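You operate a simulated robot arm through the tools that you are given. There is no shell and no other tool. Be economical: measure what you need, move in short steps, check, and stop when the job is done.

You are at the controls of a simulated robot arm. One attempt, no reset.

TASK
Store the teal card's set point in the spare controller, then unplug it.
Fine: strip on; up or down keys, set key once; strip off before the grey plug comes out; stand the plug on the red cart. Set down upright: grey plug.

Only the result counts: the job must be done as asked and must still hold three seconds after the hand-in. Knocking over, shifting, dropping, spilling or breaking anything else fails it.

THE ROBOT
A 7-joint arm with a vacuum gripper, on a carriage that runs on a rail from [24, -2477] to [0, 3] (x, y) and turns from -93 to 239 degrees about z. Base frame: it is fixed where the carriage stands at the start and does not move with it; the origin is on the floor, on the carriage's upright axis, x ahead of it, y to its left, z up; the surface under the hand at the start is at about z = 900. Lengths are in mm, angles in degrees, forces in N, time in s.
With the tool pointing down near the work surface it reaches from about 340 to 740 mm from the robot's upright axis, wherever it stands. Its first joint turns from -166.0 to 166.0 degrees. Places, roughly: controller screen [600, 500, 900]; down key [500, 500, 900]; set key [500, 400, 900]; spare controller [500, 500, 900]; strip switch [500, 200, 900]; teal card [400, 500, 900]; top of the red cart [700, -100, 900]; up key [500, 500, 900]. Payload 1.06 kg.
Tool frame: the origin (TCP) lies in the middle of the cups' lips, and z points out of the cups. The gripper has 1 cup of 24 mm across, covering 24 by 24 mm (tool x, y); the bellows give 8 mm. With the vacuum on, a cup seals on a smooth face that it is pressed against (1 to 4 N); it does not hold porous or soft things. The pull reaches 23 N.
Orientation is told as [roll, pitch, yaw] about the base's x, y, z axes, in that order, counted from this pose: with the cups facing straight down, the tool's x points along the base's -x, its y along +y and its z along -z.

THE INTERFACE
- The arm moves only by the tool play_rows. Its argument "rows" is a list of rows, each a list of 7 numbers: the vacuum: 1 switches it on, -1 off, then the shift along the tool's x, y, z in mm, then the turn, a rotation vector about the tool's x, y, z in degrees. In form: [[vac, tx, ty, tz, wx, wy, wz], ...]. A call has 1 to 10 rows; each row is the pose to reach, as a shift and turn from the pose commanded when the call began, along the tool's axes at that moment. A row lasts 0.2 s, in which the tool goes at most 50 mm and 8.6 degrees; a call with a longer step from one row to the next is refused whole, and so is a gripper value outside its range. A pose out of reach is approached as far as the arm can. The call stops where the force on the tool passes 60 N (or 10 N more than at its start, if that is more) or the arm is blocked; 0.2 s more then pass. The pull builds up within a second once a cup has sealed. Time passes only in rows, and 0.2 s behind the last, so rows that repeat a pose give it time. The reply holds the time, the measured pose of the TCP, the force on the tool along the base axes and the pull of the vacuum, in the units named above and with some noise, with the torque about the TCP (base axes, N m) and any sound that the robot's microphone picked up, and new pictures: "views" is both (left out), scene, wrist or none.
- Cameras (640 x 400 px; columns grow to the right, rows downward): "scene" is now at [15.5, 173.9, 1590]; the picture's right is [0.27, -0.96, 0.00], its down [-0.74, -0.21, -0.64] and it looks along [0.61, 0.17, -0.77] (base axes); focal length 292 px, centre (320, 200). "wrist" rides on the gripper at [78, 19, -96] in the tool frame; the picture's right is [-0.24, 0.97, 0.00], its down [-0.71, -0.17, -0.69] and it looks along [-0.67, -0.16, 0.73] (tool axes); focal length 243 px, centre (320, 200). There is no depth. A picture from a camera that has moved, and an enlarged one, comes with that camera's place and axes in the base frame and with its lens. The place of the scene camera against the robot may be out by one fixed shift of up to 12 mm in any direction.
- raise_lower(by): slides the trunk up (or, below 0, down) by that many mm; the arm and the scene camera ride with it, the base frame stays. It gives what a move gives, with no picture.
- steer(legs): drives the robot by 1 to 6 legs, each [ahead, left, turn to the left] in mm, mm and degrees, along the robot's own axes; the way and the turn of a leg run together, so that a leg with both is an arc; at most 1500 mm and 180 degrees a leg. The arm and the cameras ride along, it lands a little off, and it stops where it bumps. It keeps to its track: a leg is cut to what the track allows. It gives what a move gives, and a new picture of the scene camera.
- head_to(pan, tilt): turns the head with the scene camera to pan (to the left, within 155 degrees either way) and tilt (down, from -29 to 69), counted from straight ahead of the robot. It gives what a move gives, and a new picture of the scene camera.
- enlarge(camera, box): a new picture of the part [left, top, right, bottom] of that camera's present view, enlarged. It takes no simulated time.
- job_done(): hands the job in; it is judged then, once.

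Work in short steps. Places have to be worked out from the pictures, the camera data and where the tool is seen: move nearer, look again, correct. Check each grasp and each placing, and mend what went wrong. You have 120 turns and 260 pictures in all, those below and enlarged ones among them. Switch the vacuum off and draw the arm clear of the work before you hand the job in, unless the task says otherwise; then end with one line.

The tools are called after ">>>" as a command line: name --pt "numbers of a row" for each row, then --argument value for the rest, lists and objects as JSON in quotes. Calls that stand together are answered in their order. play_rows: Moves the arm, as the interface text tells. Its arguments: {"type":"object","properties":{"rows":{"type":"array","items":{"type":"array","items":{"type":"number"}}},"views":{"type":"string","enum":["both","scene","wrist","none"]}},"required":["rows"]} The other tools are called the same way: raise_lower (by) slides the trunk up or down; steer (legs) drives the base; head_to (pan, tilt) turns the head that bears the scene camera; enlarge (camera, box) takes an enlarged picture of a part of a camera's view; job_done () hands the job in.

At the start:

```text
time: 0.0
tcp_pos: [378.9, 261.5, 1256.0]
tool_rot: [0.0, 0.0, 0.0]
force: [-0.4, -0.1, -0.3]
wrist_torque: [0.0, 0.04, -0.02]
pull: 0.0
trunk travel left (down, up): [-525.0, 65.0]
robot x, y, heading: [-1.6, -3.1, -0.2]
head pan, tilt: [15.7, 50.4]
```

scene: 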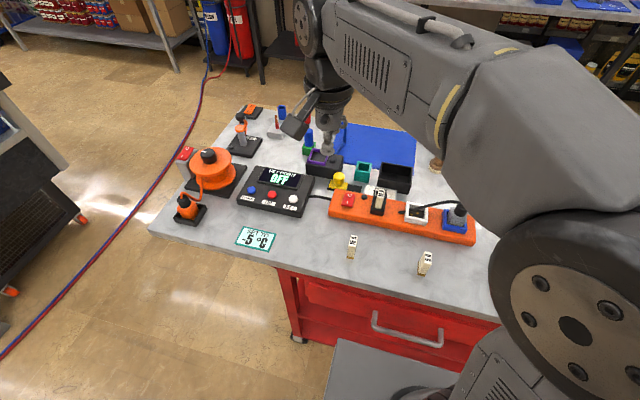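
wrist: 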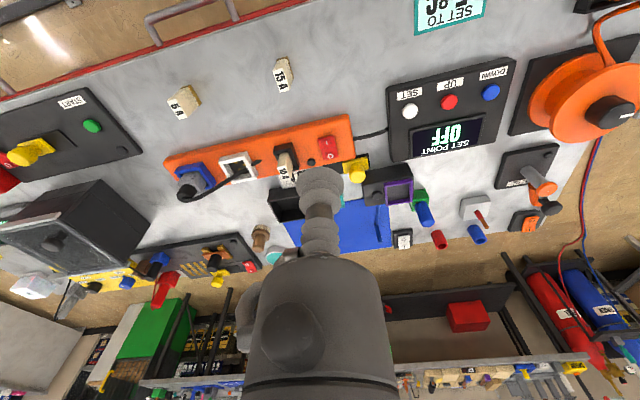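

The bench shows a controller (down blue, up red, set white), a power strip and a teal card reading about -5 °C. I'll enlarge both to read the details.

>>> enlarge --camera "scene" --box '[220, 140, 320, 260]'

>>> enlarge --camera "scene" --box '[310, 150, 490, 270]'

>>> enlarge --camera "wrist" --box '[160, 50, 400, 220]'

>>> enlarge --camera "wrist" --box '[370, 0, 530, 170]'

```text
3.33 times, centred on (270, 200) of scene
camera zoom: at [15.5, 173.9, 1590.0], right [0.27, -0.96, 0.0], down [-0.74, -0.21, -0.64], along [0.61, 0.17, -0.77], focal length 972 px, centre (487, 200)
```

zoom: 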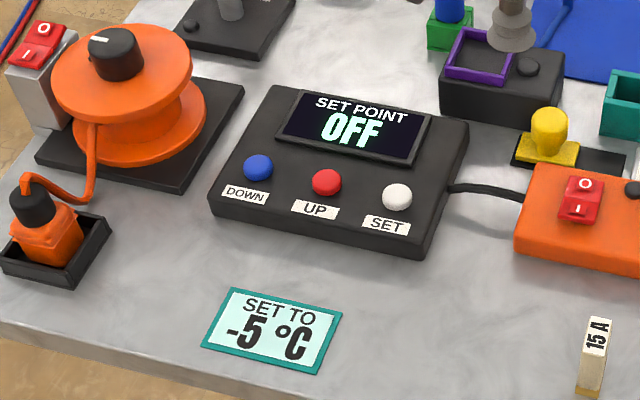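

```text
3.33 times, centred on (400, 210) of scene
camera zoom: at [15.5, 173.9, 1590.0], right [0.27, -0.96, 0.0], down [-0.74, -0.21, -0.64], along [0.61, 0.17, -0.77], focal length 972 px, centre (53, 167)
```

zoom: 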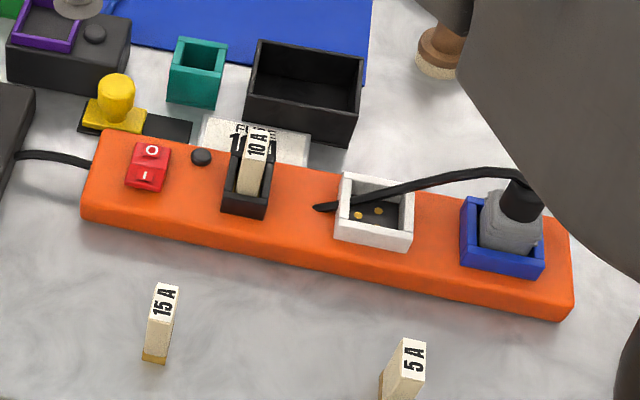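

```text
2.35 times, centred on (280, 135) of wrist
camera zoom: at [300.5, 281.0, 1351.8], right [0.24, 0.97, 0.0], down [0.71, -0.17, 0.69], along [0.67, -0.16, -0.73], focal length 571 px, centre (414, 353)
```

zoom: 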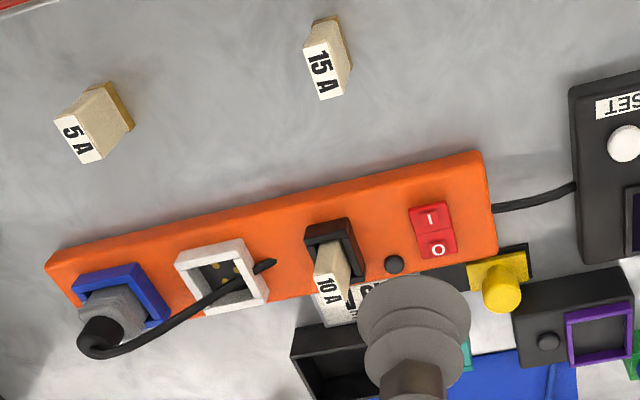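

```text
2.35 times, centred on (450, 85) of wrist
camera zoom: at [300.5, 281.0, 1351.8], right [0.24, 0.97, 0.0], down [0.71, -0.17, 0.69], along [0.67, -0.16, -0.73], focal length 571 px, centre (14, 471)
```

zoom: 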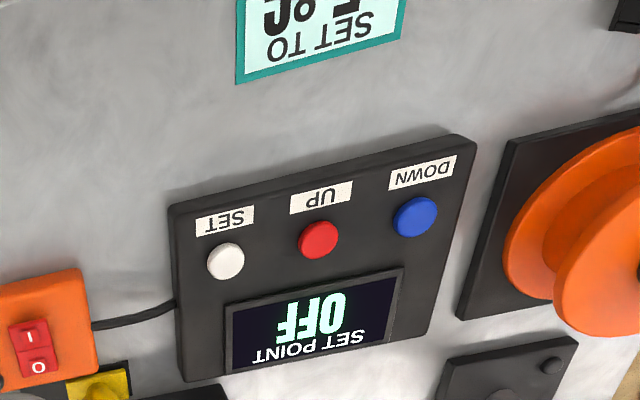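

The strip is off, the grey plug sits in the blue socket, and the card reads -5 °C. Next I turn the head to find the red cart's top.

>>> head_to --pan -35 --tilt 45

>>> head_to --pan -10 --tilt 55

```text
time: 1.2
tcp_pos: [378.2, 262.6, 1256.1]
tool_rot: [0.0, 0.0, 0.0]
force: [0.5, 0.8, 0.4]
wrist_torque: [0.05, -0.02, 0.02]
pull: 0.2
trunk travel left (down, up): [-525.0, 65.0]
robot x, y, heading: [1.1, 2.1, 0.1]
head pan, tilt: [-35.0, 45.0]
camera scene: at [8.3, 106.5, 1597.4], right [-0.57, -0.82, 0.0], down [-0.58, 0.41, -0.71], along [0.58, -0.41, -0.71], focal length 292 px, centre (320, 200)
```

scene: 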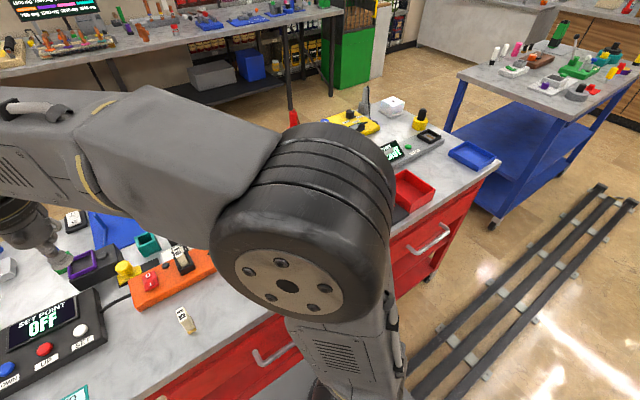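

```text
time: 2.1
tcp_pos: [379.6, 261.1, 1255.7]
tool_rot: [-0.1, -0.1, 0.0]
force: [-0.2, 0.2, 0.3]
wrist_torque: [0.04, -0.03, -0.01]
pull: 0.1
trunk travel left (down, up): [-525.0, 65.0]
robot x, y, heading: [0.8, -0.6, -0.4]
head pan, tilt: [-10.0, 55.0]
camera scene: at [12.7, 140.5, 1584.0], right [-0.17, -0.98, 0.0], down [-0.81, 0.14, -0.57], along [0.57, -0.1, -0.82], focal length 292 px, centre (320, 200)
```

scene: 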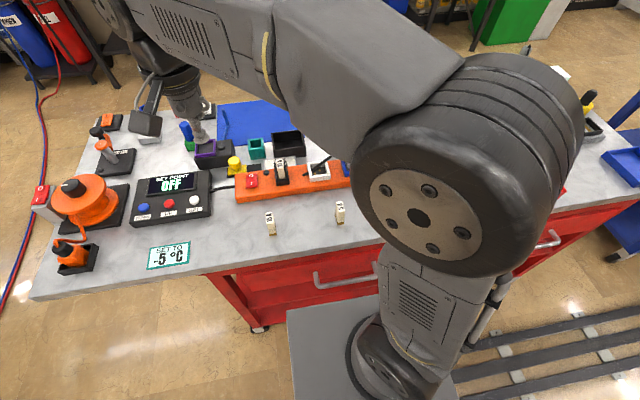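

The red cart is this drawer bench. I move the tool above the strip's switch and look with the wrist camera.

>>> play_rows --pt "-1 -36 -6 35 0 0 0" --pt "-1 -72 -12 65 0 0 0" --pt "-1 -108 -18 95 0 0 0" --pt "-1 -140 -22 125 0 0 0" --pt "-1 -140 -22 150 0 0 0" --pt "-1 -140 -22 150 0 0 0" --views "both"

>>> enlarge --camera "wrist" --box '[220, 60, 420, 200]'

>>> enlarge --camera "scene" --box '[120, 120, 380, 280]'

```text
refused: row 1 steps farther than a row can; nothing moved
```

```text
2.86 times, centred on (320, 130) of wrist
camera zoom: at [300.4, 281.0, 1351.8], right [0.24, 0.97, 0.0], down [0.71, -0.17, 0.69], along [0.67, -0.16, -0.73], focal length 693 px, centre (320, 400)
```

zoom: 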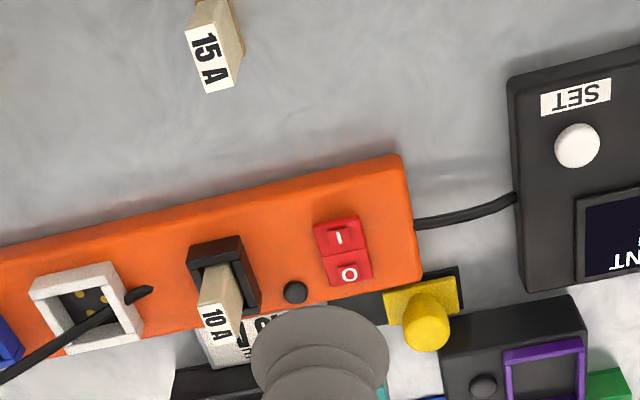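

```text
2.46 times, centred on (250, 200) of scene
camera zoom: at [12.7, 140.5, 1584.0], right [-0.17, -0.98, 0.0], down [-0.81, 0.14, -0.57], along [0.57, -0.1, -0.82], focal length 718 px, centre (492, 200)
```

zoom: 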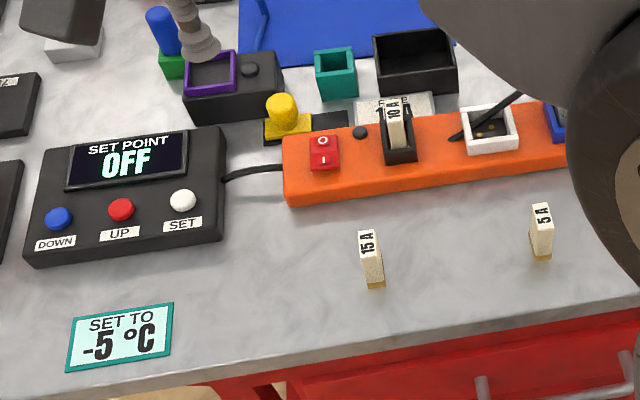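

Triangulation puts the rocker's I half near [533, 240]. I move above it in smaller rows.

>>> play_rows --pt "-1 -24 -4 34 0 0 0" --pt "-1 -48 -8 68 0 0 0" --pt "-1 -72 -12 102 0 0 0" --pt "-1 -96 -15 136 0 0 0" --pt "-1 -120 -18 170 0 0 0" --pt "-1 -144 -21 200 0 0 0" --pt "-1 -152 -22 220 0 0 0" --pt "-1 -152 -22 220 0 0 0" --views "both"

>>> enlarge --camera "wrist" --box '[220, 60, 420, 260]'

```text
time: 3.9
tcp_pos: [530.1, 241.2, 1036.0]
tool_rot: [0.0, 0.0, 0.0]
force: [-0.5, -1.0, -0.9]
wrist_torque: [-0.03, 0.01, -0.02]
pull: 0.1
trunk travel left (down, up): [-525.0, 65.0]
robot x, y, heading: [1.8, -2.0, 0.1]
head pan, tilt: [-10.0, 55.0]
camera scene: at [12.7, 140.6, 1584.0], right [-0.17, -0.98, 0.0], down [-0.81, 0.14, -0.57], along [0.56, -0.1, -0.82], focal length 292 px, centre (320, 200)
camera wrist: at [451.0, 259.5, 1132.6], right [0.24, 0.97, 0.0], down [0.71, -0.17, 0.69], along [0.67, -0.16, -0.73], focal length 243 px, centre (320, 200)
```

scene: 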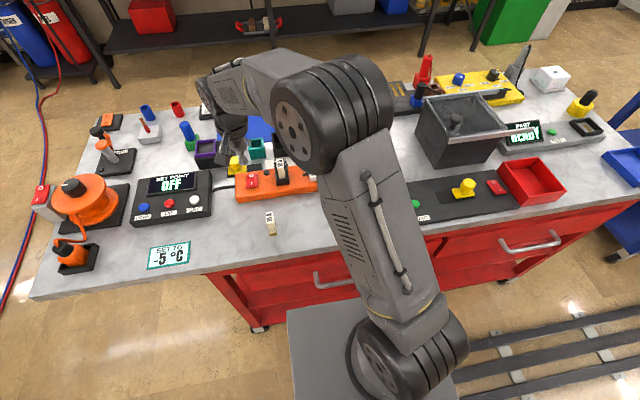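
wrist: 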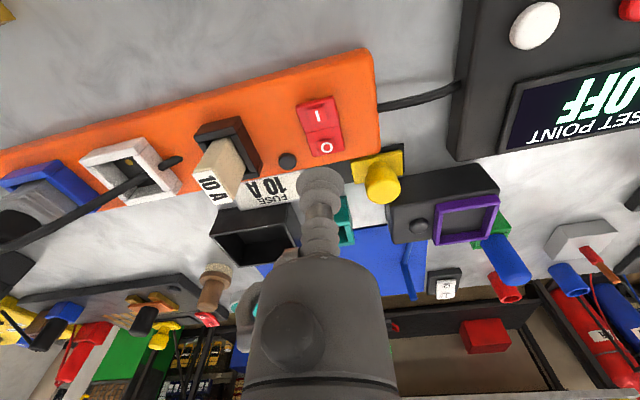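

```text
2.00 times, centred on (320, 160) of wrist
camera zoom: at [451.0, 259.5, 1132.6], right [0.24, 0.97, 0.0], down [0.71, -0.17, 0.69], along [0.67, -0.16, -0.73], focal length 485 px, centre (320, 280)
```

zoom: 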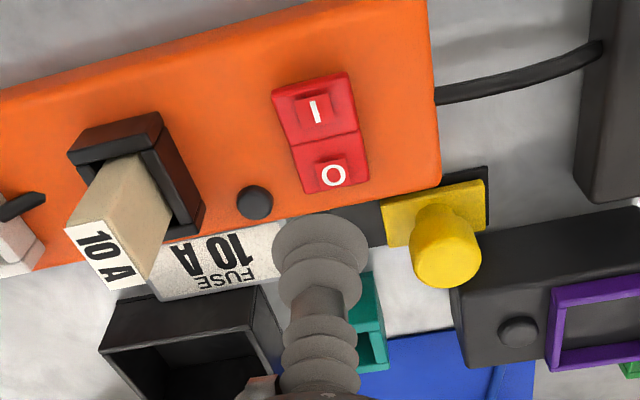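

The I half is at about [531, 239, 948]. I descend slightly toward its front end and press gently.

>>> play_rows --pt "-1 3 2 30 0 0 0" --pt "-1 3 2 60 0 0 0" --pt "-1 3 2 75 0 0 0" --pt "-1 3 2 80 0 0 0" --pt "-1 3 2 80 0 0 0" --views "both"

>>> enlarge --camera "wrist" --box '[240, 80, 400, 220]'

```text
time: 5.1
tcp_pos: [527.5, 243.0, 955.6]
tool_rot: [0.0, -0.1, 0.0]
force: [0.3, -0.9, 0.2]
wrist_torque: [-0.01, 0.01, 0.02]
pull: 0.2
trunk travel left (down, up): [-525.0, 65.0]
robot x, y, heading: [-1.4, 3.2, 0.3]
head pan, tilt: [-10.0, 55.0]
camera scene: at [12.7, 140.6, 1584.0], right [-0.17, -0.98, 0.0], down [-0.81, 0.14, -0.57], along [0.56, -0.1, -0.82], focal length 292 px, centre (320, 200)
camera wrist: at [449.2, 261.8, 1051.8], right [0.24, 0.97, 0.0], down [0.71, -0.17, 0.68], along [0.67, -0.16, -0.73], focal length 243 px, centre (320, 200)
```

scene: 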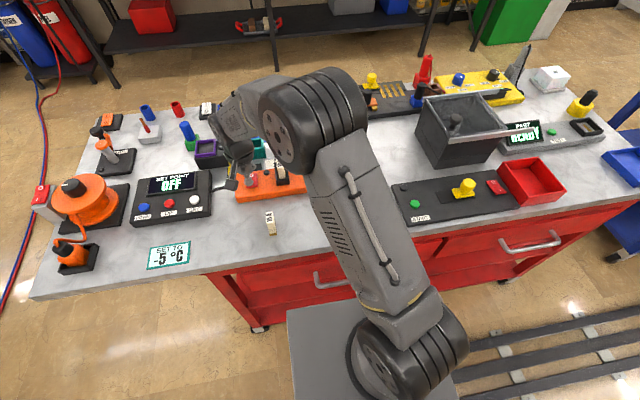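
wrist: 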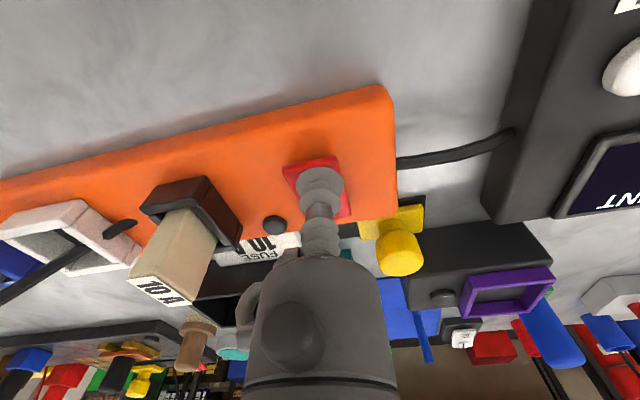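

```text
2.86 times, centred on (320, 150) of wrist
camera zoom: at [449.2, 261.8, 1051.8], right [0.24, 0.97, 0.0], down [0.71, -0.17, 0.68], along [0.67, -0.16, -0.73], focal length 693 px, centre (320, 343)
```

zoom: 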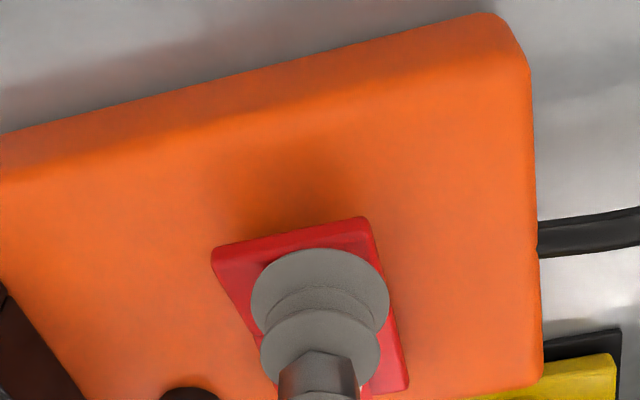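

The cup is just above the I half. I press down slowly.

>>> play_rows --pt "-1 4 -2 4 0 0 0" --pt "-1 4 -2 8 0 0 0" --pt "-1 4 -2 12 0 0 0" --pt "-1 4 -2 16 0 0 0" --views "none"

```text
time: 6.1
tcp_pos: [524.1, 238.7, 940.2]
tool_rot: [0.0, -0.1, 0.0]
force: [0.3, 0.3, 0.6]
wrist_torque: [-0.01, 0.0, -0.03]
pull: 0.1
trunk travel left (down, up): [-525.0, 65.0]
robot x, y, heading: [4.2, 1.2, 0.0]
head pan, tilt: [-10.0, 55.0]
```

No contact yet at z=940, so I go a little further.

>>> play_rows --pt "-1 0 0 2 0 0 0" --pt "-1 0 0 4 0 0 0" --pt "-1 0 0 6 0 0 0" --pt "-1 0 0 6 0 0 0" --views "wrist"

>>> enlarge --camera "wrist" --box '[240, 80, 400, 220]'

```text
time: 7.1
tcp_pos: [522.8, 241.0, 934.1]
tool_rot: [-0.1, 0.0, 0.0]
force: [-2.5, -0.1, 4.4]
wrist_torque: [0.03, -0.04, 0.01]
pull: 0.1
trunk travel left (down, up): [-525.0, 65.0]
robot x, y, heading: [-4.2, -0.4, 0.0]
head pan, tilt: [-10.0, 55.0]
camera wrist: at [444.3, 258.9, 1029.9], right [0.24, 0.97, 0.0], down [0.71, -0.17, 0.69], along [0.67, -0.16, -0.73], focal length 243 px, centre (320, 200)
```

wrist: 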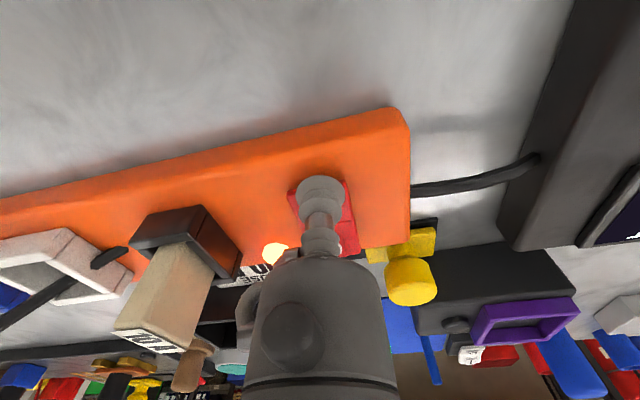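

```text
2.86 times, centred on (320, 150) of wrist
camera zoom: at [444.3, 258.9, 1029.9], right [0.24, 0.97, 0.0], down [0.71, -0.17, 0.69], along [0.67, -0.16, -0.73], focal length 693 px, centre (320, 343)
```

zoom: 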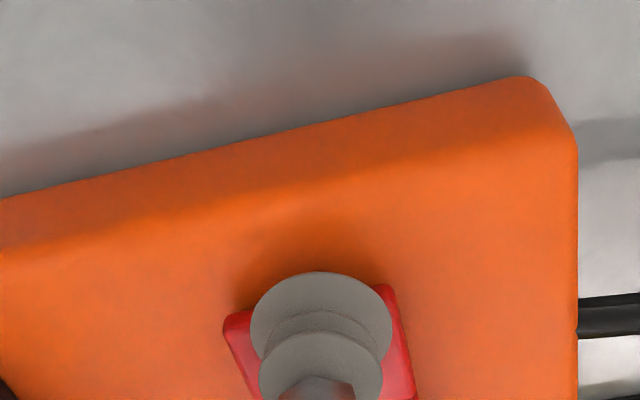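

The indicator lamp on the strip now glows. I lift and check the rocker and the controller screen.

>>> play_rows --pt "-1 0 0 -30 0 0 0" --pt "-1 0 0 -70 0 0 0" --pt "-1 0 0 -106 0 0 0" --pt "-1 0 0 -106 0 0 0" --views "both"

>>> enlarge --camera "wrist" --box '[240, 0, 640, 250]'

>>> enlarge --camera "scene" --box '[120, 150, 300, 270]'

```text
time: 8.1
tcp_pos: [524.4, 240.6, 1041.1]
tool_rot: [0.0, 0.0, 0.0]
force: [-0.8, 0.3, 0.9]
wrist_torque: [-0.03, 0.03, 0.03]
pull: 0.1
trunk travel left (down, up): [-525.0, 65.0]
robot x, y, heading: [2.8, -1.1, -0.1]
head pan, tilt: [-10.0, 55.0]
camera scene: at [12.6, 140.6, 1584.0], right [-0.17, -0.98, 0.0], down [-0.81, 0.14, -0.57], along [0.56, -0.1, -0.82], focal length 292 px, centre (320, 200)
camera wrist: at [445.3, 258.8, 1138.0], right [0.24, 0.97, 0.0], down [0.71, -0.17, 0.68], along [0.67, -0.16, -0.73], focal length 243 px, centre (320, 200)
```

scene: 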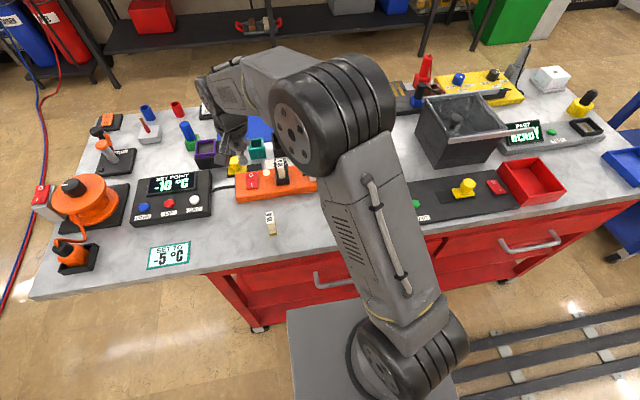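
wrist: 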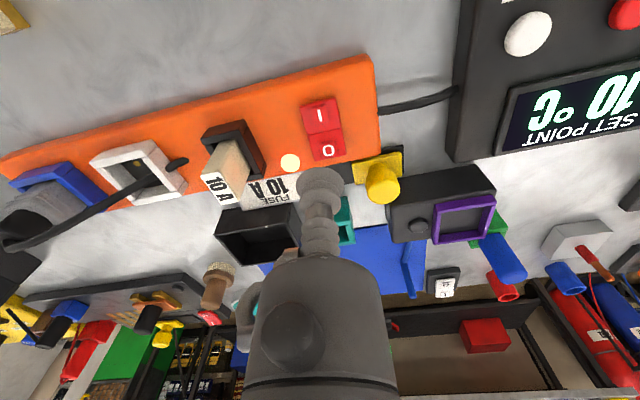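

```text
1.60 times, centred on (440, 125) of wrist
camera zoom: at [445.3, 258.8, 1138.0], right [0.24, 0.97, 0.0], down [0.71, -0.17, 0.68], along [0.67, -0.16, -0.73], focal length 388 px, centre (128, 320)
```

zoom: 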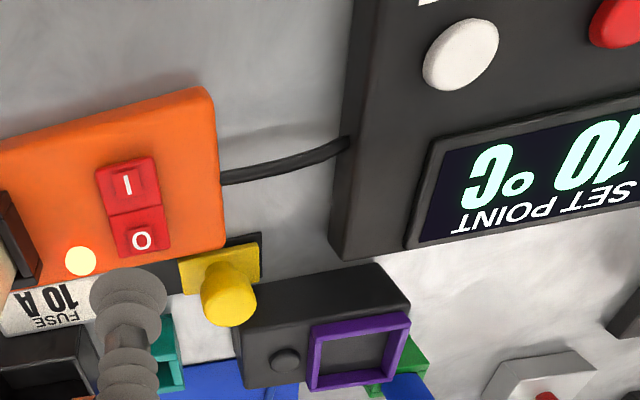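

```text
3.33 times, centred on (210, 210) of scene
camera zoom: at [12.6, 140.6, 1584.0], right [-0.17, -0.98, 0.0], down [-0.81, 0.14, -0.57], along [0.56, -0.1, -0.82], focal length 972 px, centre (687, 167)
```

zoom: 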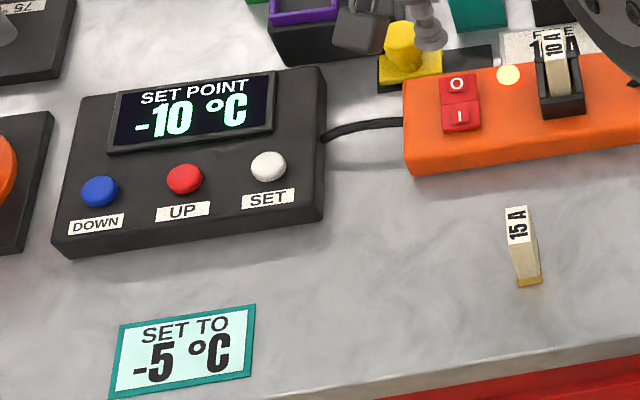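

The strip is on and the screen reads -10 °C, so I need the up key, which I place at about [507, 457, 945]. I move above it.

>>> play_rows --pt "-1 4 48 0 0 0 0" --pt "-1 8 96 0 0 0 0" --pt "-1 12 144 0 0 0 0" --pt "-1 16 192 0 0 0 0" --pt "-1 17 217 20 0 0 0" --pt "-1 17 217 50 0 0 0" --pt "-1 17 217 50 0 0 0" --views "wrist"

>>> enlarge --camera "wrist" --box '[220, 80, 420, 220]'

```text
time: 9.7
tcp_pos: [505.2, 455.6, 989.9]
tool_rot: [0.0, 0.0, 0.1]
force: [0.0, -0.1, 0.5]
wrist_torque: [0.02, -0.03, -0.01]
pull: 0.0
trunk travel left (down, up): [-525.0, 65.0]
robot x, y, heading: [1.2, 2.9, -0.2]
head pan, tilt: [-10.0, 55.0]
camera wrist: at [426.9, 475.6, 1086.1], right [0.24, 0.97, 0.0], down [0.71, -0.17, 0.68], along [0.67, -0.16, -0.73], focal length 243 px, centre (320, 200)
```

wrist: 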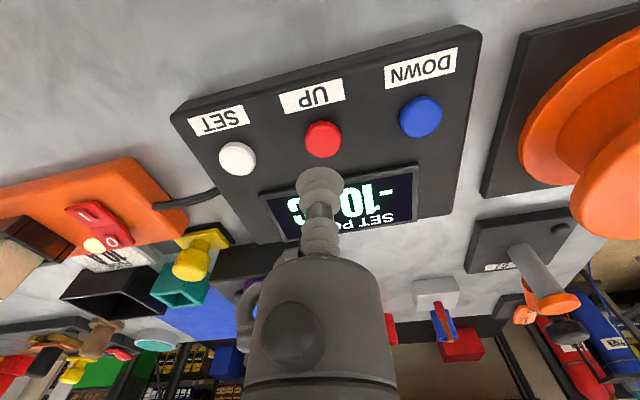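

```text
2.86 times, centred on (320, 150) of wrist
camera zoom: at [426.9, 475.6, 1086.1], right [0.24, 0.97, 0.0], down [0.71, -0.17, 0.68], along [0.67, -0.16, -0.73], focal length 693 px, centre (320, 343)
```

zoom: 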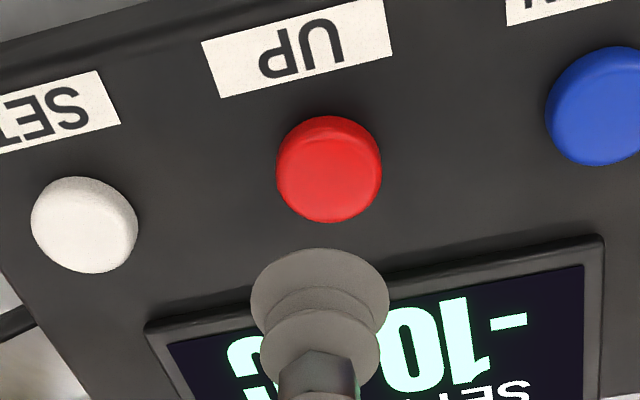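

Up key is at about [505, 458]. I descend to just above it, then press slowly.

>>> play_rows --pt "-1 0 2 25 0 0 0" --pt "-1 0 2 40 0 0 0" --pt "-1 0 2 45 0 0 0" --pt "-1 0 2 49 0 0 0" --pt "-1 0 2 52 0 0 0" --pt "-1 0 2 52 0 0 0" --views "scene"

>>> enlarge --camera "scene" --box '[120, 150, 300, 270]'

```text
time: 11.1
tcp_pos: [507.2, 460.0, 938.0]
tool_rot: [0.0, 0.0, 0.0]
force: [-0.2, -0.1, -0.2]
wrist_torque: [0.0, 0.01, 0.0]
pull: 0.1
trunk travel left (down, up): [-525.0, 65.0]
robot x, y, heading: [-1.4, -1.8, -0.0]
head pan, tilt: [-10.0, 55.0]
camera scene: at [12.7, 140.6, 1584.0], right [-0.17, -0.98, 0.0], down [-0.81, 0.14, -0.57], along [0.56, -0.1, -0.82], focal length 292 px, centre (320, 200)
```

scene: 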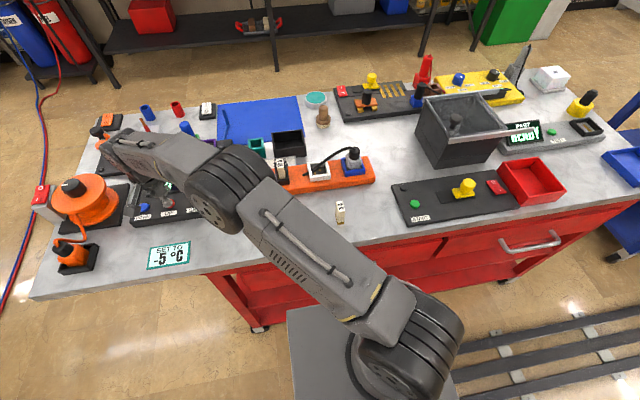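

```text
3.33 times, centred on (210, 210) of scene
camera zoom: at [12.7, 140.6, 1584.0], right [-0.17, -0.98, 0.0], down [-0.81, 0.14, -0.57], along [0.56, -0.1, -0.82], focal length 972 px, centre (687, 167)
```

zoom: 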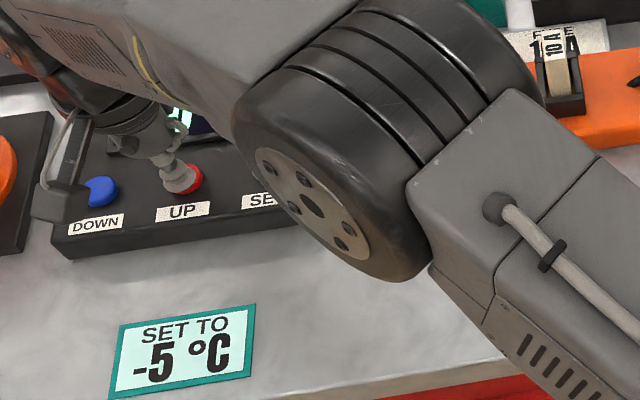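

No contact at z=938. I press 2 mm at a time, watching for force and sound.

>>> play_rows --pt "-1 0 -2 2 0 0 0" --pt "-1 0 -2 4 0 0 0" --pt "-1 0 -2 6 0 0 0" --views "wrist"

```text
time: 11.9
tcp_pos: [506.6, 456.9, 931.9]
tool_rot: [0.0, 0.0, 0.0]
force: [-0.1, 1.3, 3.4]
wrist_torque: [-0.04, -0.04, 0.0]
pull: 0.1
trunk travel left (down, up): [-525.0, 65.0]
robot x, y, heading: [-0.5, -2.2, -0.2]
head pan, tilt: [-10.0, 55.0]
heard: click
camera wrist: at [427.9, 476.0, 1027.6], right [0.23, 0.97, 0.0], down [0.71, -0.17, 0.69], along [0.67, -0.16, -0.73], focal length 243 px, centre (320, 200)
```

wrist: 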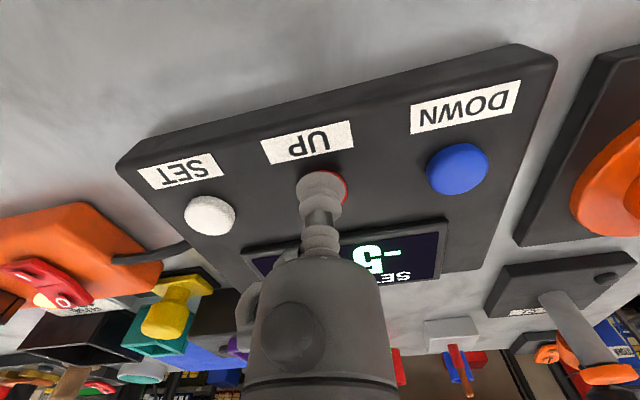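

A click, and the screen now seems to read -5. I lift and read it clearly.

>>> play_rows --pt "-1 0 0 -30 0 0 0" --pt "-1 0 0 -60 0 0 0" --pt "-1 0 -40 -65 0 0 0" --pt "-1 0 -66 -65 0 0 0" --pt "-1 0 -66 -65 0 0 0" --views "wrist"

>>> enlarge --camera "wrist" --box '[220, 60, 520, 240]'

```text
time: 13.1
tcp_pos: [504.5, 390.2, 996.0]
tool_rot: [0.0, 0.0, 0.0]
force: [-0.6, 0.2, 0.2]
wrist_torque: [0.01, 0.0, 0.02]
pull: 0.0
trunk travel left (down, up): [-525.0, 65.0]
robot x, y, heading: [3.7, 2.2, 0.0]
head pan, tilt: [-10.0, 55.0]
camera wrist: at [426.2, 410.0, 1091.5], right [0.23, 0.97, 0.0], down [0.71, -0.17, 0.69], along [0.67, -0.16, -0.73], focal length 243 px, centre (320, 200)
```

wrist: 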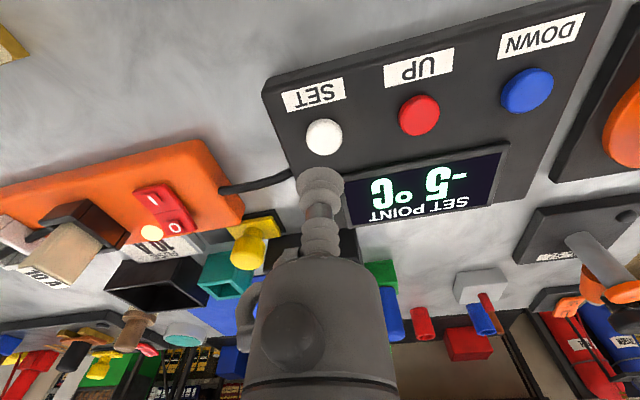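

```text
2.13 times, centred on (370, 150) of wrist
camera zoom: at [426.2, 410.0, 1091.5], right [0.23, 0.97, 0.0], down [0.71, -0.17, 0.69], along [0.67, -0.16, -0.73], focal length 518 px, centre (213, 307)
```

zoom: 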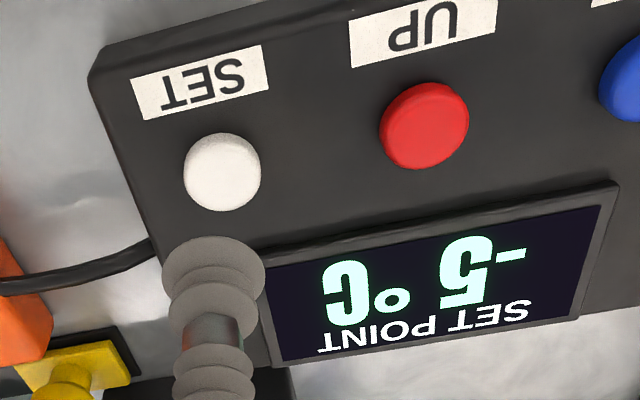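

It reads -5 °C. The set key is at about [507, 394]; I press it once, the same way.

>>> play_rows --pt "-1 -2 4 30 0 0 0" --pt "-1 -2 4 50 0 0 0" --pt "-1 -2 4 57 0 0 0" --pt "-1 -2 4 60 0 0 0" --pt "-1 -2 4 62 0 0 0" --pt "-1 -2 4 64 0 0 0" --views "wrist"

```text
time: 14.5
tcp_pos: [508.9, 394.8, 933.3]
tool_rot: [0.0, -0.1, 0.0]
force: [-0.6, 1.3, 2.6]
wrist_torque: [0.06, -0.04, 0.02]
pull: 0.0
trunk travel left (down, up): [-525.0, 65.0]
robot x, y, heading: [-5.2, 0.8, 0.4]
head pan, tilt: [-10.0, 55.0]
heard: click
camera wrist: at [430.6, 414.0, 1029.2], right [0.24, 0.97, 0.0], down [0.71, -0.17, 0.69], along [0.67, -0.16, -0.73], focal length 243 px, centre (320, 200)
```

wrist: 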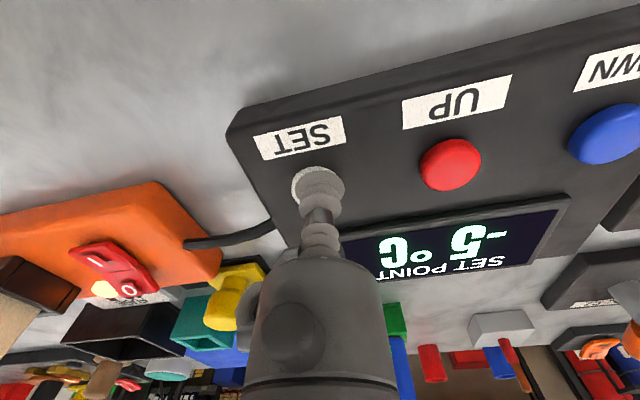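

The click came. I lift and check the screen.

>>> play_rows --pt "-1 0 0 -35 0 0 0" --pt "-1 0 0 -75 0 0 0" --pt "-1 0 0 -110 0 0 0" --pt "-1 0 0 -110 0 0 0" --views "wrist"

>>> enlarge --camera "wrist" --box '[220, 40, 520, 240]'

```text
time: 15.5
tcp_pos: [511.7, 394.9, 1043.4]
tool_rot: [0.0, 0.0, -0.1]
force: [-0.5, 0.1, 0.7]
wrist_torque: [0.01, 0.02, 0.0]
pull: 0.1
trunk travel left (down, up): [-525.0, 65.0]
robot x, y, heading: [-0.2, -1.2, 0.1]
head pan, tilt: [-10.0, 55.0]
camera wrist: at [432.6, 413.6, 1139.7], right [0.24, 0.97, 0.0], down [0.71, -0.17, 0.69], along [0.67, -0.16, -0.73], focal length 243 px, centre (320, 200)
```

wrist: 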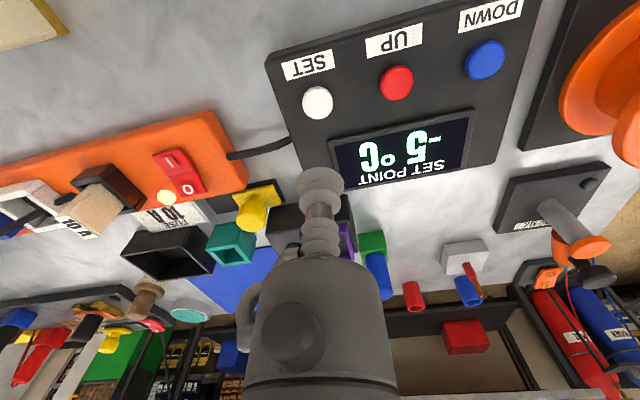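

```text
2.00 times, centred on (370, 140) of wrist
camera zoom: at [432.6, 413.6, 1139.7], right [0.24, 0.97, 0.0], down [0.71, -0.17, 0.69], along [0.67, -0.16, -0.73], focal length 485 px, centre (220, 320)
```

zoom: 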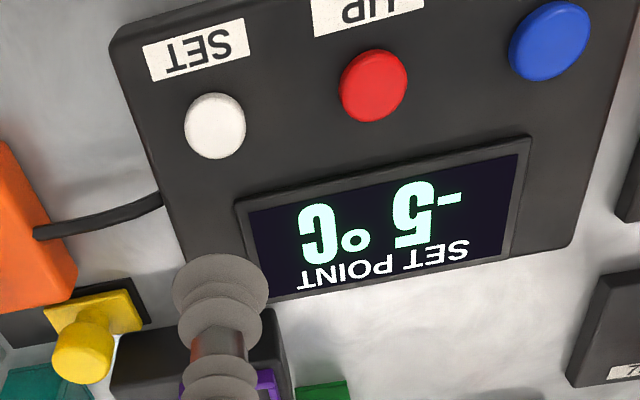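

The set point is -5 °C and the set key clicked once. Now I switch the strip off, with the O half near [564, 238].

>>> play_rows --pt "-1 -14 -40 0 0 0 0" --pt "-1 -28 -80 0 0 0 0" --pt "-1 -42 -120 0 0 0 0" --pt "-1 -54 -156 0 0 0 0" --pt "-1 -54 -156 40 0 0 0" --pt "-1 -54 -156 70 0 0 0" --pt "-1 -54 -156 86 0 0 0" --pt "-1 -54 -156 86 0 0 0" --views "wrist"

>>> enlarge --camera "wrist" --box '[240, 80, 400, 220]'

```text
time: 17.3
tcp_pos: [561.7, 238.2, 953.7]
tool_rot: [0.0, 0.0, 0.0]
force: [0.2, 0.1, 1.0]
wrist_torque: [-0.04, 0.0, 0.02]
pull: 0.0
trunk travel left (down, up): [-525.0, 65.0]
robot x, y, heading: [-0.4, -1.3, -0.3]
head pan, tilt: [-10.0, 55.0]
camera wrist: at [484.3, 256.6, 1049.4], right [0.24, 0.97, 0.0], down [0.71, -0.17, 0.69], along [0.67, -0.16, -0.73], focal length 243 px, centre (320, 200)
```

wrist: 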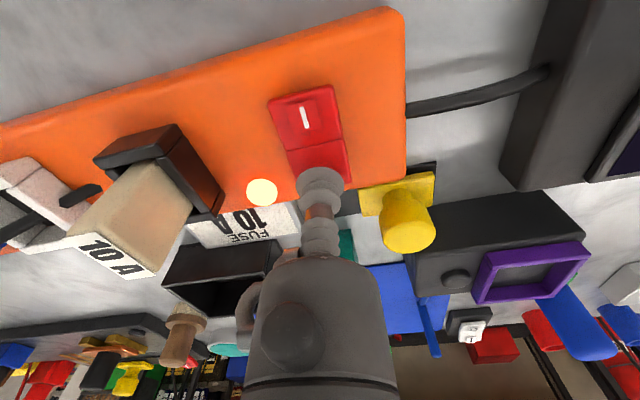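

```text
2.86 times, centred on (320, 150) of wrist
camera zoom: at [484.3, 256.6, 1049.4], right [0.24, 0.97, 0.0], down [0.71, -0.17, 0.69], along [0.67, -0.16, -0.73], focal length 693 px, centre (320, 343)
```

zoom: 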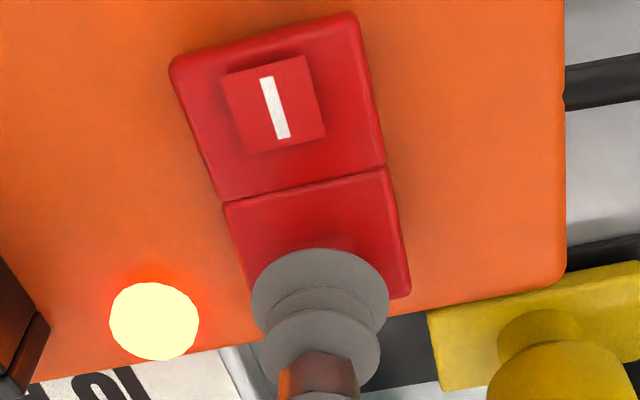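

The target point is on the O half's outer part. I press slowly.

>>> play_rows --pt "-1 2 0 4 0 0 0" --pt "-1 2 0 8 0 0 0" --pt "-1 2 0 12 0 0 0" --pt "-1 2 0 15 0 0 0" --pt "-1 2 0 18 0 0 0" --views "wrist"

```text
time: 18.5
tcp_pos: [563.0, 238.8, 938.6]
tool_rot: [0.0, 0.0, -0.1]
force: [0.9, 0.3, 2.8]
wrist_torque: [0.03, 0.04, 0.0]
pull: 0.1
trunk travel left (down, up): [-525.0, 65.0]
robot x, y, heading: [0.1, -1.9, -0.2]
head pan, tilt: [-10.0, 55.0]
camera wrist: at [483.2, 257.4, 1034.2], right [0.24, 0.97, 0.0], down [0.71, -0.17, 0.69], along [0.67, -0.16, -0.73], focal length 243 px, centre (320, 200)
```

wrist: 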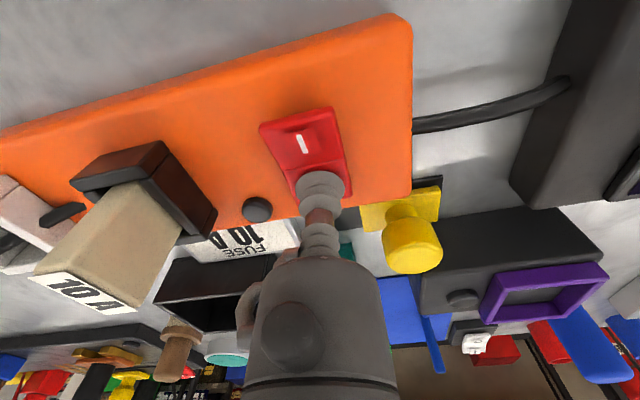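

The lamp is out, so the strip is off. I lift and move toward the grey plug to look.

>>> play_rows --pt "-1 0 0 -45 0 0 0" --pt "-1 0 0 -90 0 0 0" --pt "-1 5 -20 -130 0 0 0" --pt "-1 10 -50 -165 0 0 0" --pt "-1 15 -95 -180 0 0 0" --pt "-1 20 -140 -185 0 0 0" --pt "-1 20 -185 -185 0 0 0" --pt "-1 20 -185 -185 0 0 0" --views "both"

>>> enlarge --camera "wrist" --box '[160, 60, 480, 260]'

```text
time: 20.3
tcp_pos: [540.7, 53.6, 1123.6]
tool_rot: [0.0, -0.1, 0.0]
force: [0.3, 0.1, -0.6]
wrist_torque: [-0.05, 0.0, -0.02]
pull: 0.0
trunk travel left (down, up): [-525.0, 65.0]
robot x, y, heading: [2.1, 1.7, -0.1]
head pan, tilt: [-10.0, 55.0]
camera scene: at [12.7, 140.4, 1584.0], right [-0.17, -0.98, 0.0], down [-0.81, 0.14, -0.57], along [0.56, -0.1, -0.82], focal length 292 px, centre (320, 200)
camera wrist: at [461.6, 73.0, 1218.7], right [0.23, 0.97, 0.0], down [0.71, -0.17, 0.69], along [0.67, -0.16, -0.73], focal length 243 px, centre (320, 200)
```

scene: 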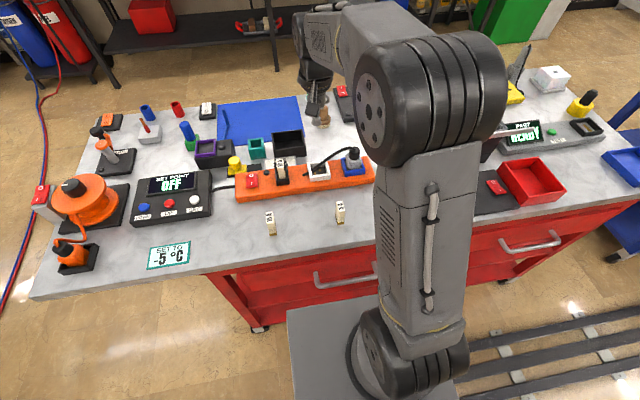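
wrist: 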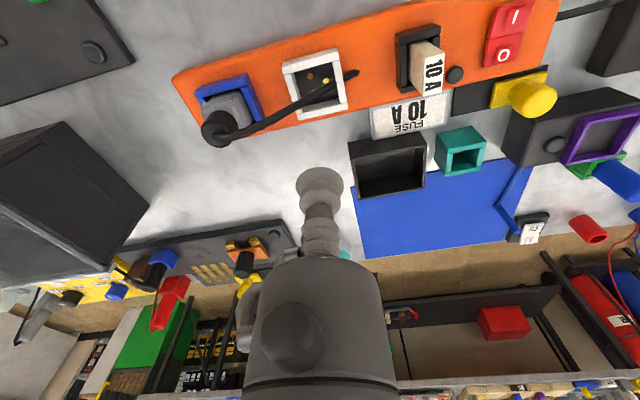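

```text
2.00 times, centred on (320, 160) of wrist
camera zoom: at [461.6, 73.0, 1218.7], right [0.23, 0.97, 0.0], down [0.71, -0.17, 0.69], along [0.67, -0.16, -0.73], focal length 485 px, centre (320, 280)
```

zoom: 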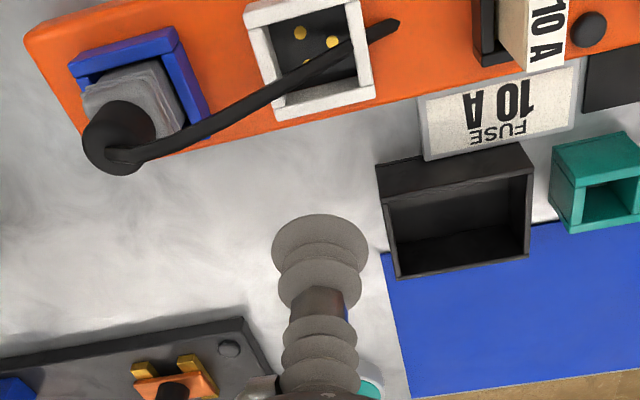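

The screen shows OFF. I zoom in on the plug to see its top face.

>>> enlarge --camera "wrist" --box '[180, 60, 300, 160]'

>>> enlarge --camera "scene" --box '[290, 130, 390, 210]'

```text
4.00 times, centred on (240, 110) of wrist
camera zoom: at [461.6, 73.0, 1218.7], right [0.23, 0.97, 0.0], down [0.71, -0.17, 0.69], along [0.67, -0.16, -0.73], focal length 970 px, centre (640, 560)
```

zoom: 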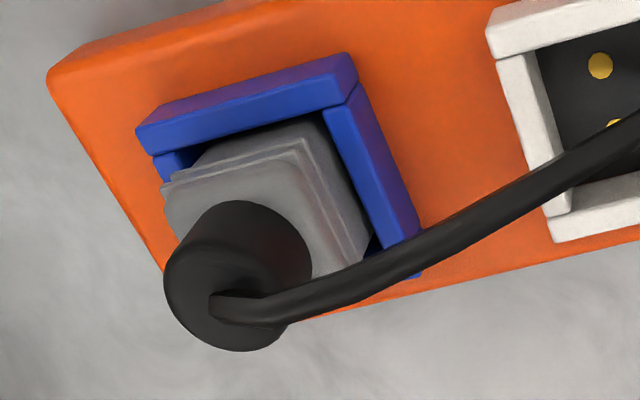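

```text
5.00 times, centred on (340, 170) of scene
camera zoom: at [12.7, 140.4, 1584.0], right [-0.17, -0.98, 0.0], down [-0.81, 0.14, -0.57], along [0.56, -0.1, -0.82], focal length 1458 px, centre (220, 350)
```

zoom: 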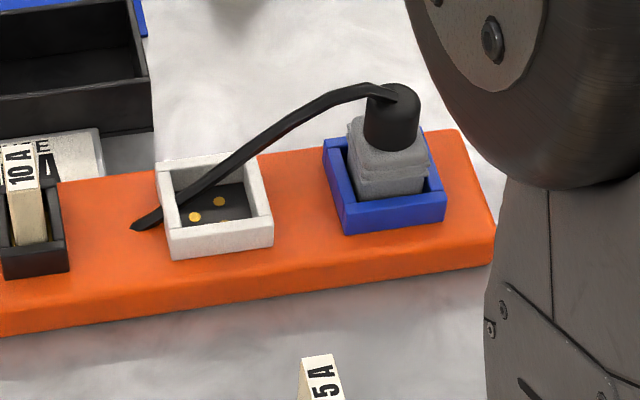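

The cap's top carries the cord, so I need a closer look at where a cup could seal. Cap top is at about [554, -50, 1000]; I move above it at z≈1075.

>>> play_rows --pt "-1 0 -45 10 0 0 0" --pt "-1 10 -90 20 0 0 0" --pt "-1 25 -110 40 0 0 0" --pt "-1 30 -110 50 0 0 0" --pt "-1 30 -110 50 0 0 0" --views "both"

>>> enlarge --camera "wrist" --box '[240, 60, 440, 200]'

```text
time: 21.5
tcp_pos: [511.1, -55.7, 1072.6]
tool_rot: [0.1, 0.0, 0.0]
force: [-0.7, 0.3, 0.1]
wrist_torque: [0.0, 0.03, 0.03]
pull: 0.0
trunk travel left (down, up): [-525.0, 65.0]
robot x, y, heading: [1.2, 2.3, -0.0]
head pan, tilt: [-10.0, 55.0]
camera scene: at [12.7, 140.6, 1584.0], right [-0.17, -0.98, 0.0], down [-0.81, 0.14, -0.57], along [0.56, -0.1, -0.82], focal length 292 px, centre (320, 200)
camera wrist: at [433.3, -37.0, 1168.9], right [0.23, 0.97, 0.0], down [0.71, -0.17, 0.69], along [0.67, -0.16, -0.73], focal length 243 px, centre (320, 200)
```

scene: 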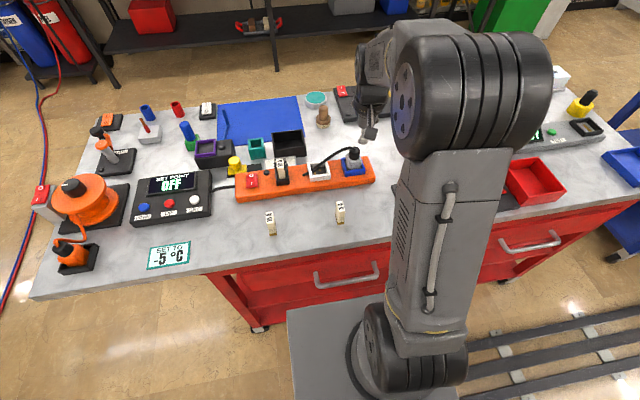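
wrist: 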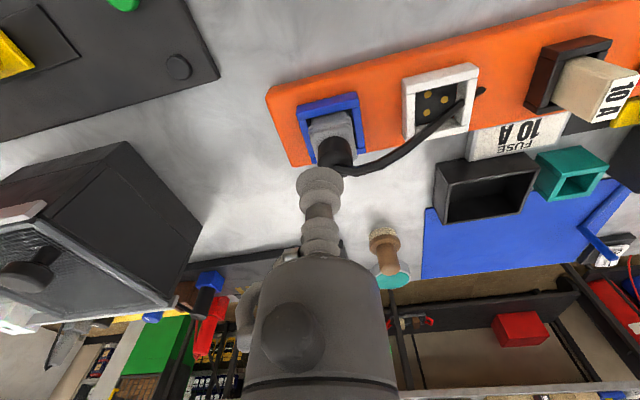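

```text
2.86 times, centred on (340, 130) of wrist
camera zoom: at [433.3, -37.0, 1168.9], right [0.23, 0.97, 0.0], down [0.71, -0.17, 0.69], along [0.67, -0.16, -0.73], focal length 693 px, centre (263, 400)
```

zoom: 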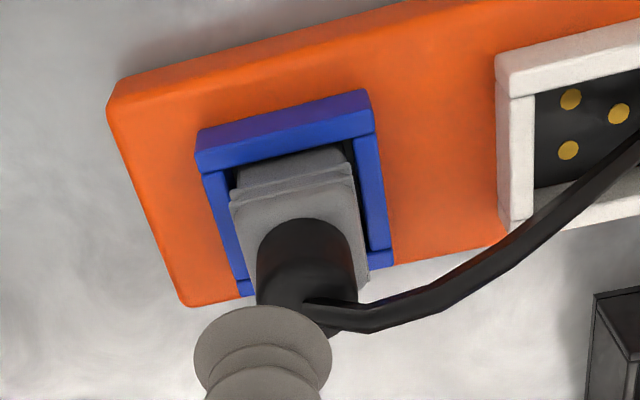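

I zoom tightly onto the cap top from both cameras to see the cord root.

>>> enlarge --camera "scene" --box '[338, 142, 370, 178]'

>>> enlarge --camera "wrist" --box '[290, 80, 380, 190]'

```text
11.11 times, centred on (354, 160) of scene
camera zoom: at [12.7, 140.6, 1584.0], right [-0.17, -0.98, 0.0], down [-0.81, 0.14, -0.57], along [0.56, -0.1, -0.82], focal length 3239 px, centre (-58, 644)
```

zoom: 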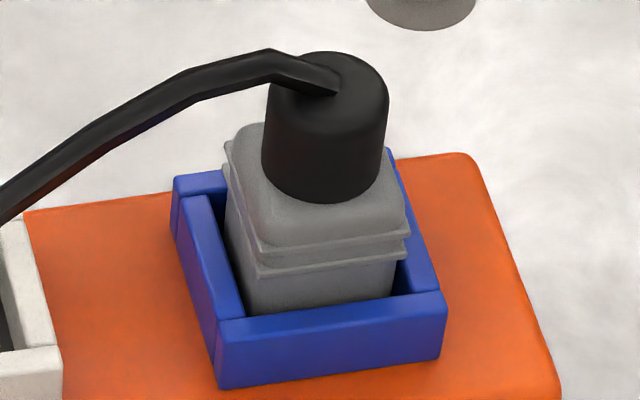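

```text
3.64 times, centred on (335, 135) of wrist
camera zoom: at [433.3, -37.0, 1168.9], right [0.23, 0.97, 0.0], down [0.71, -0.17, 0.69], along [0.67, -0.16, -0.73], focal length 882 px, centre (266, 436)
```

zoom: 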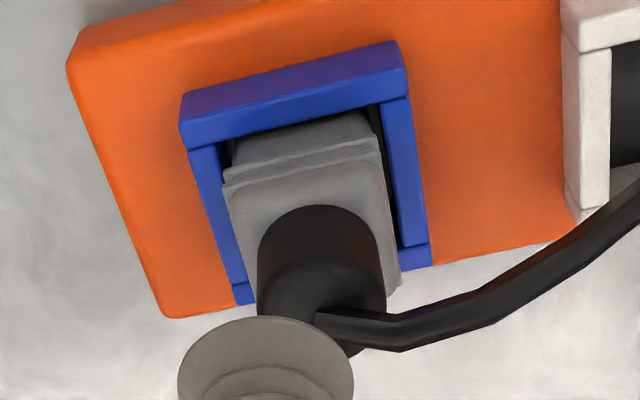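

The cord rises from the cap's centre. I take a view from beside the cap to pin its position accurately.

>>> play_rows --pt "-1 -24 23 0 0 0 0" --pt "-1 -49 46 0 0 0 0" --pt "-1 -49 46 20 0 0 0" --pt "-1 -49 46 20 0 0 0" --views "wrist"

>>> enlarge --camera "wrist" --box '[200, 80, 320, 200]'

```text
time: 22.5
tcp_pos: [560.5, -8.8, 1055.7]
tool_rot: [0.1, 0.1, 0.0]
force: [0.3, -0.2, -0.8]
wrist_torque: [0.02, -0.01, 0.01]
pull: 0.0
trunk travel left (down, up): [-525.0, 65.0]
robot x, y, heading: [1.0, -0.6, -0.3]
head pan, tilt: [-10.0, 55.0]
camera wrist: at [482.1, 10.2, 1150.6], right [0.24, 0.97, 0.0], down [0.71, -0.17, 0.69], along [0.67, -0.16, -0.73], focal length 243 px, centre (320, 200)
```

wrist: 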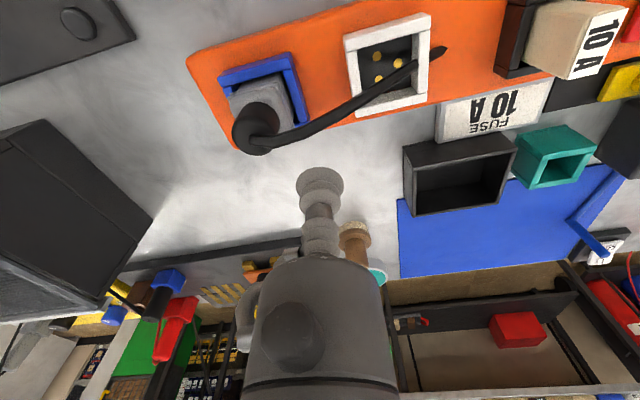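

```text
3.33 times, centred on (260, 140) of wrist
camera zoom: at [482.1, 10.2, 1150.6], right [0.24, 0.97, 0.0], down [0.71, -0.17, 0.69], along [0.67, -0.16, -0.73], focal length 809 px, centre (520, 400)
```

zoom: 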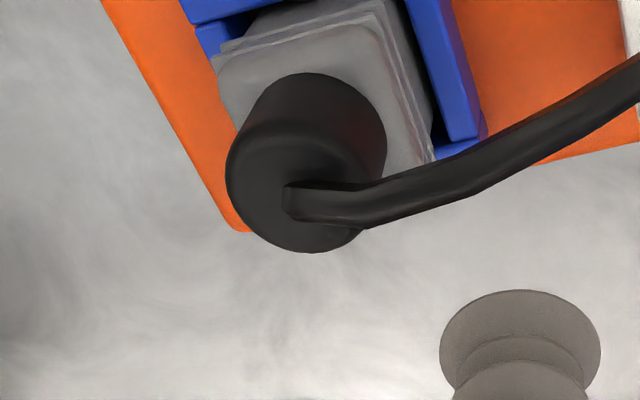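

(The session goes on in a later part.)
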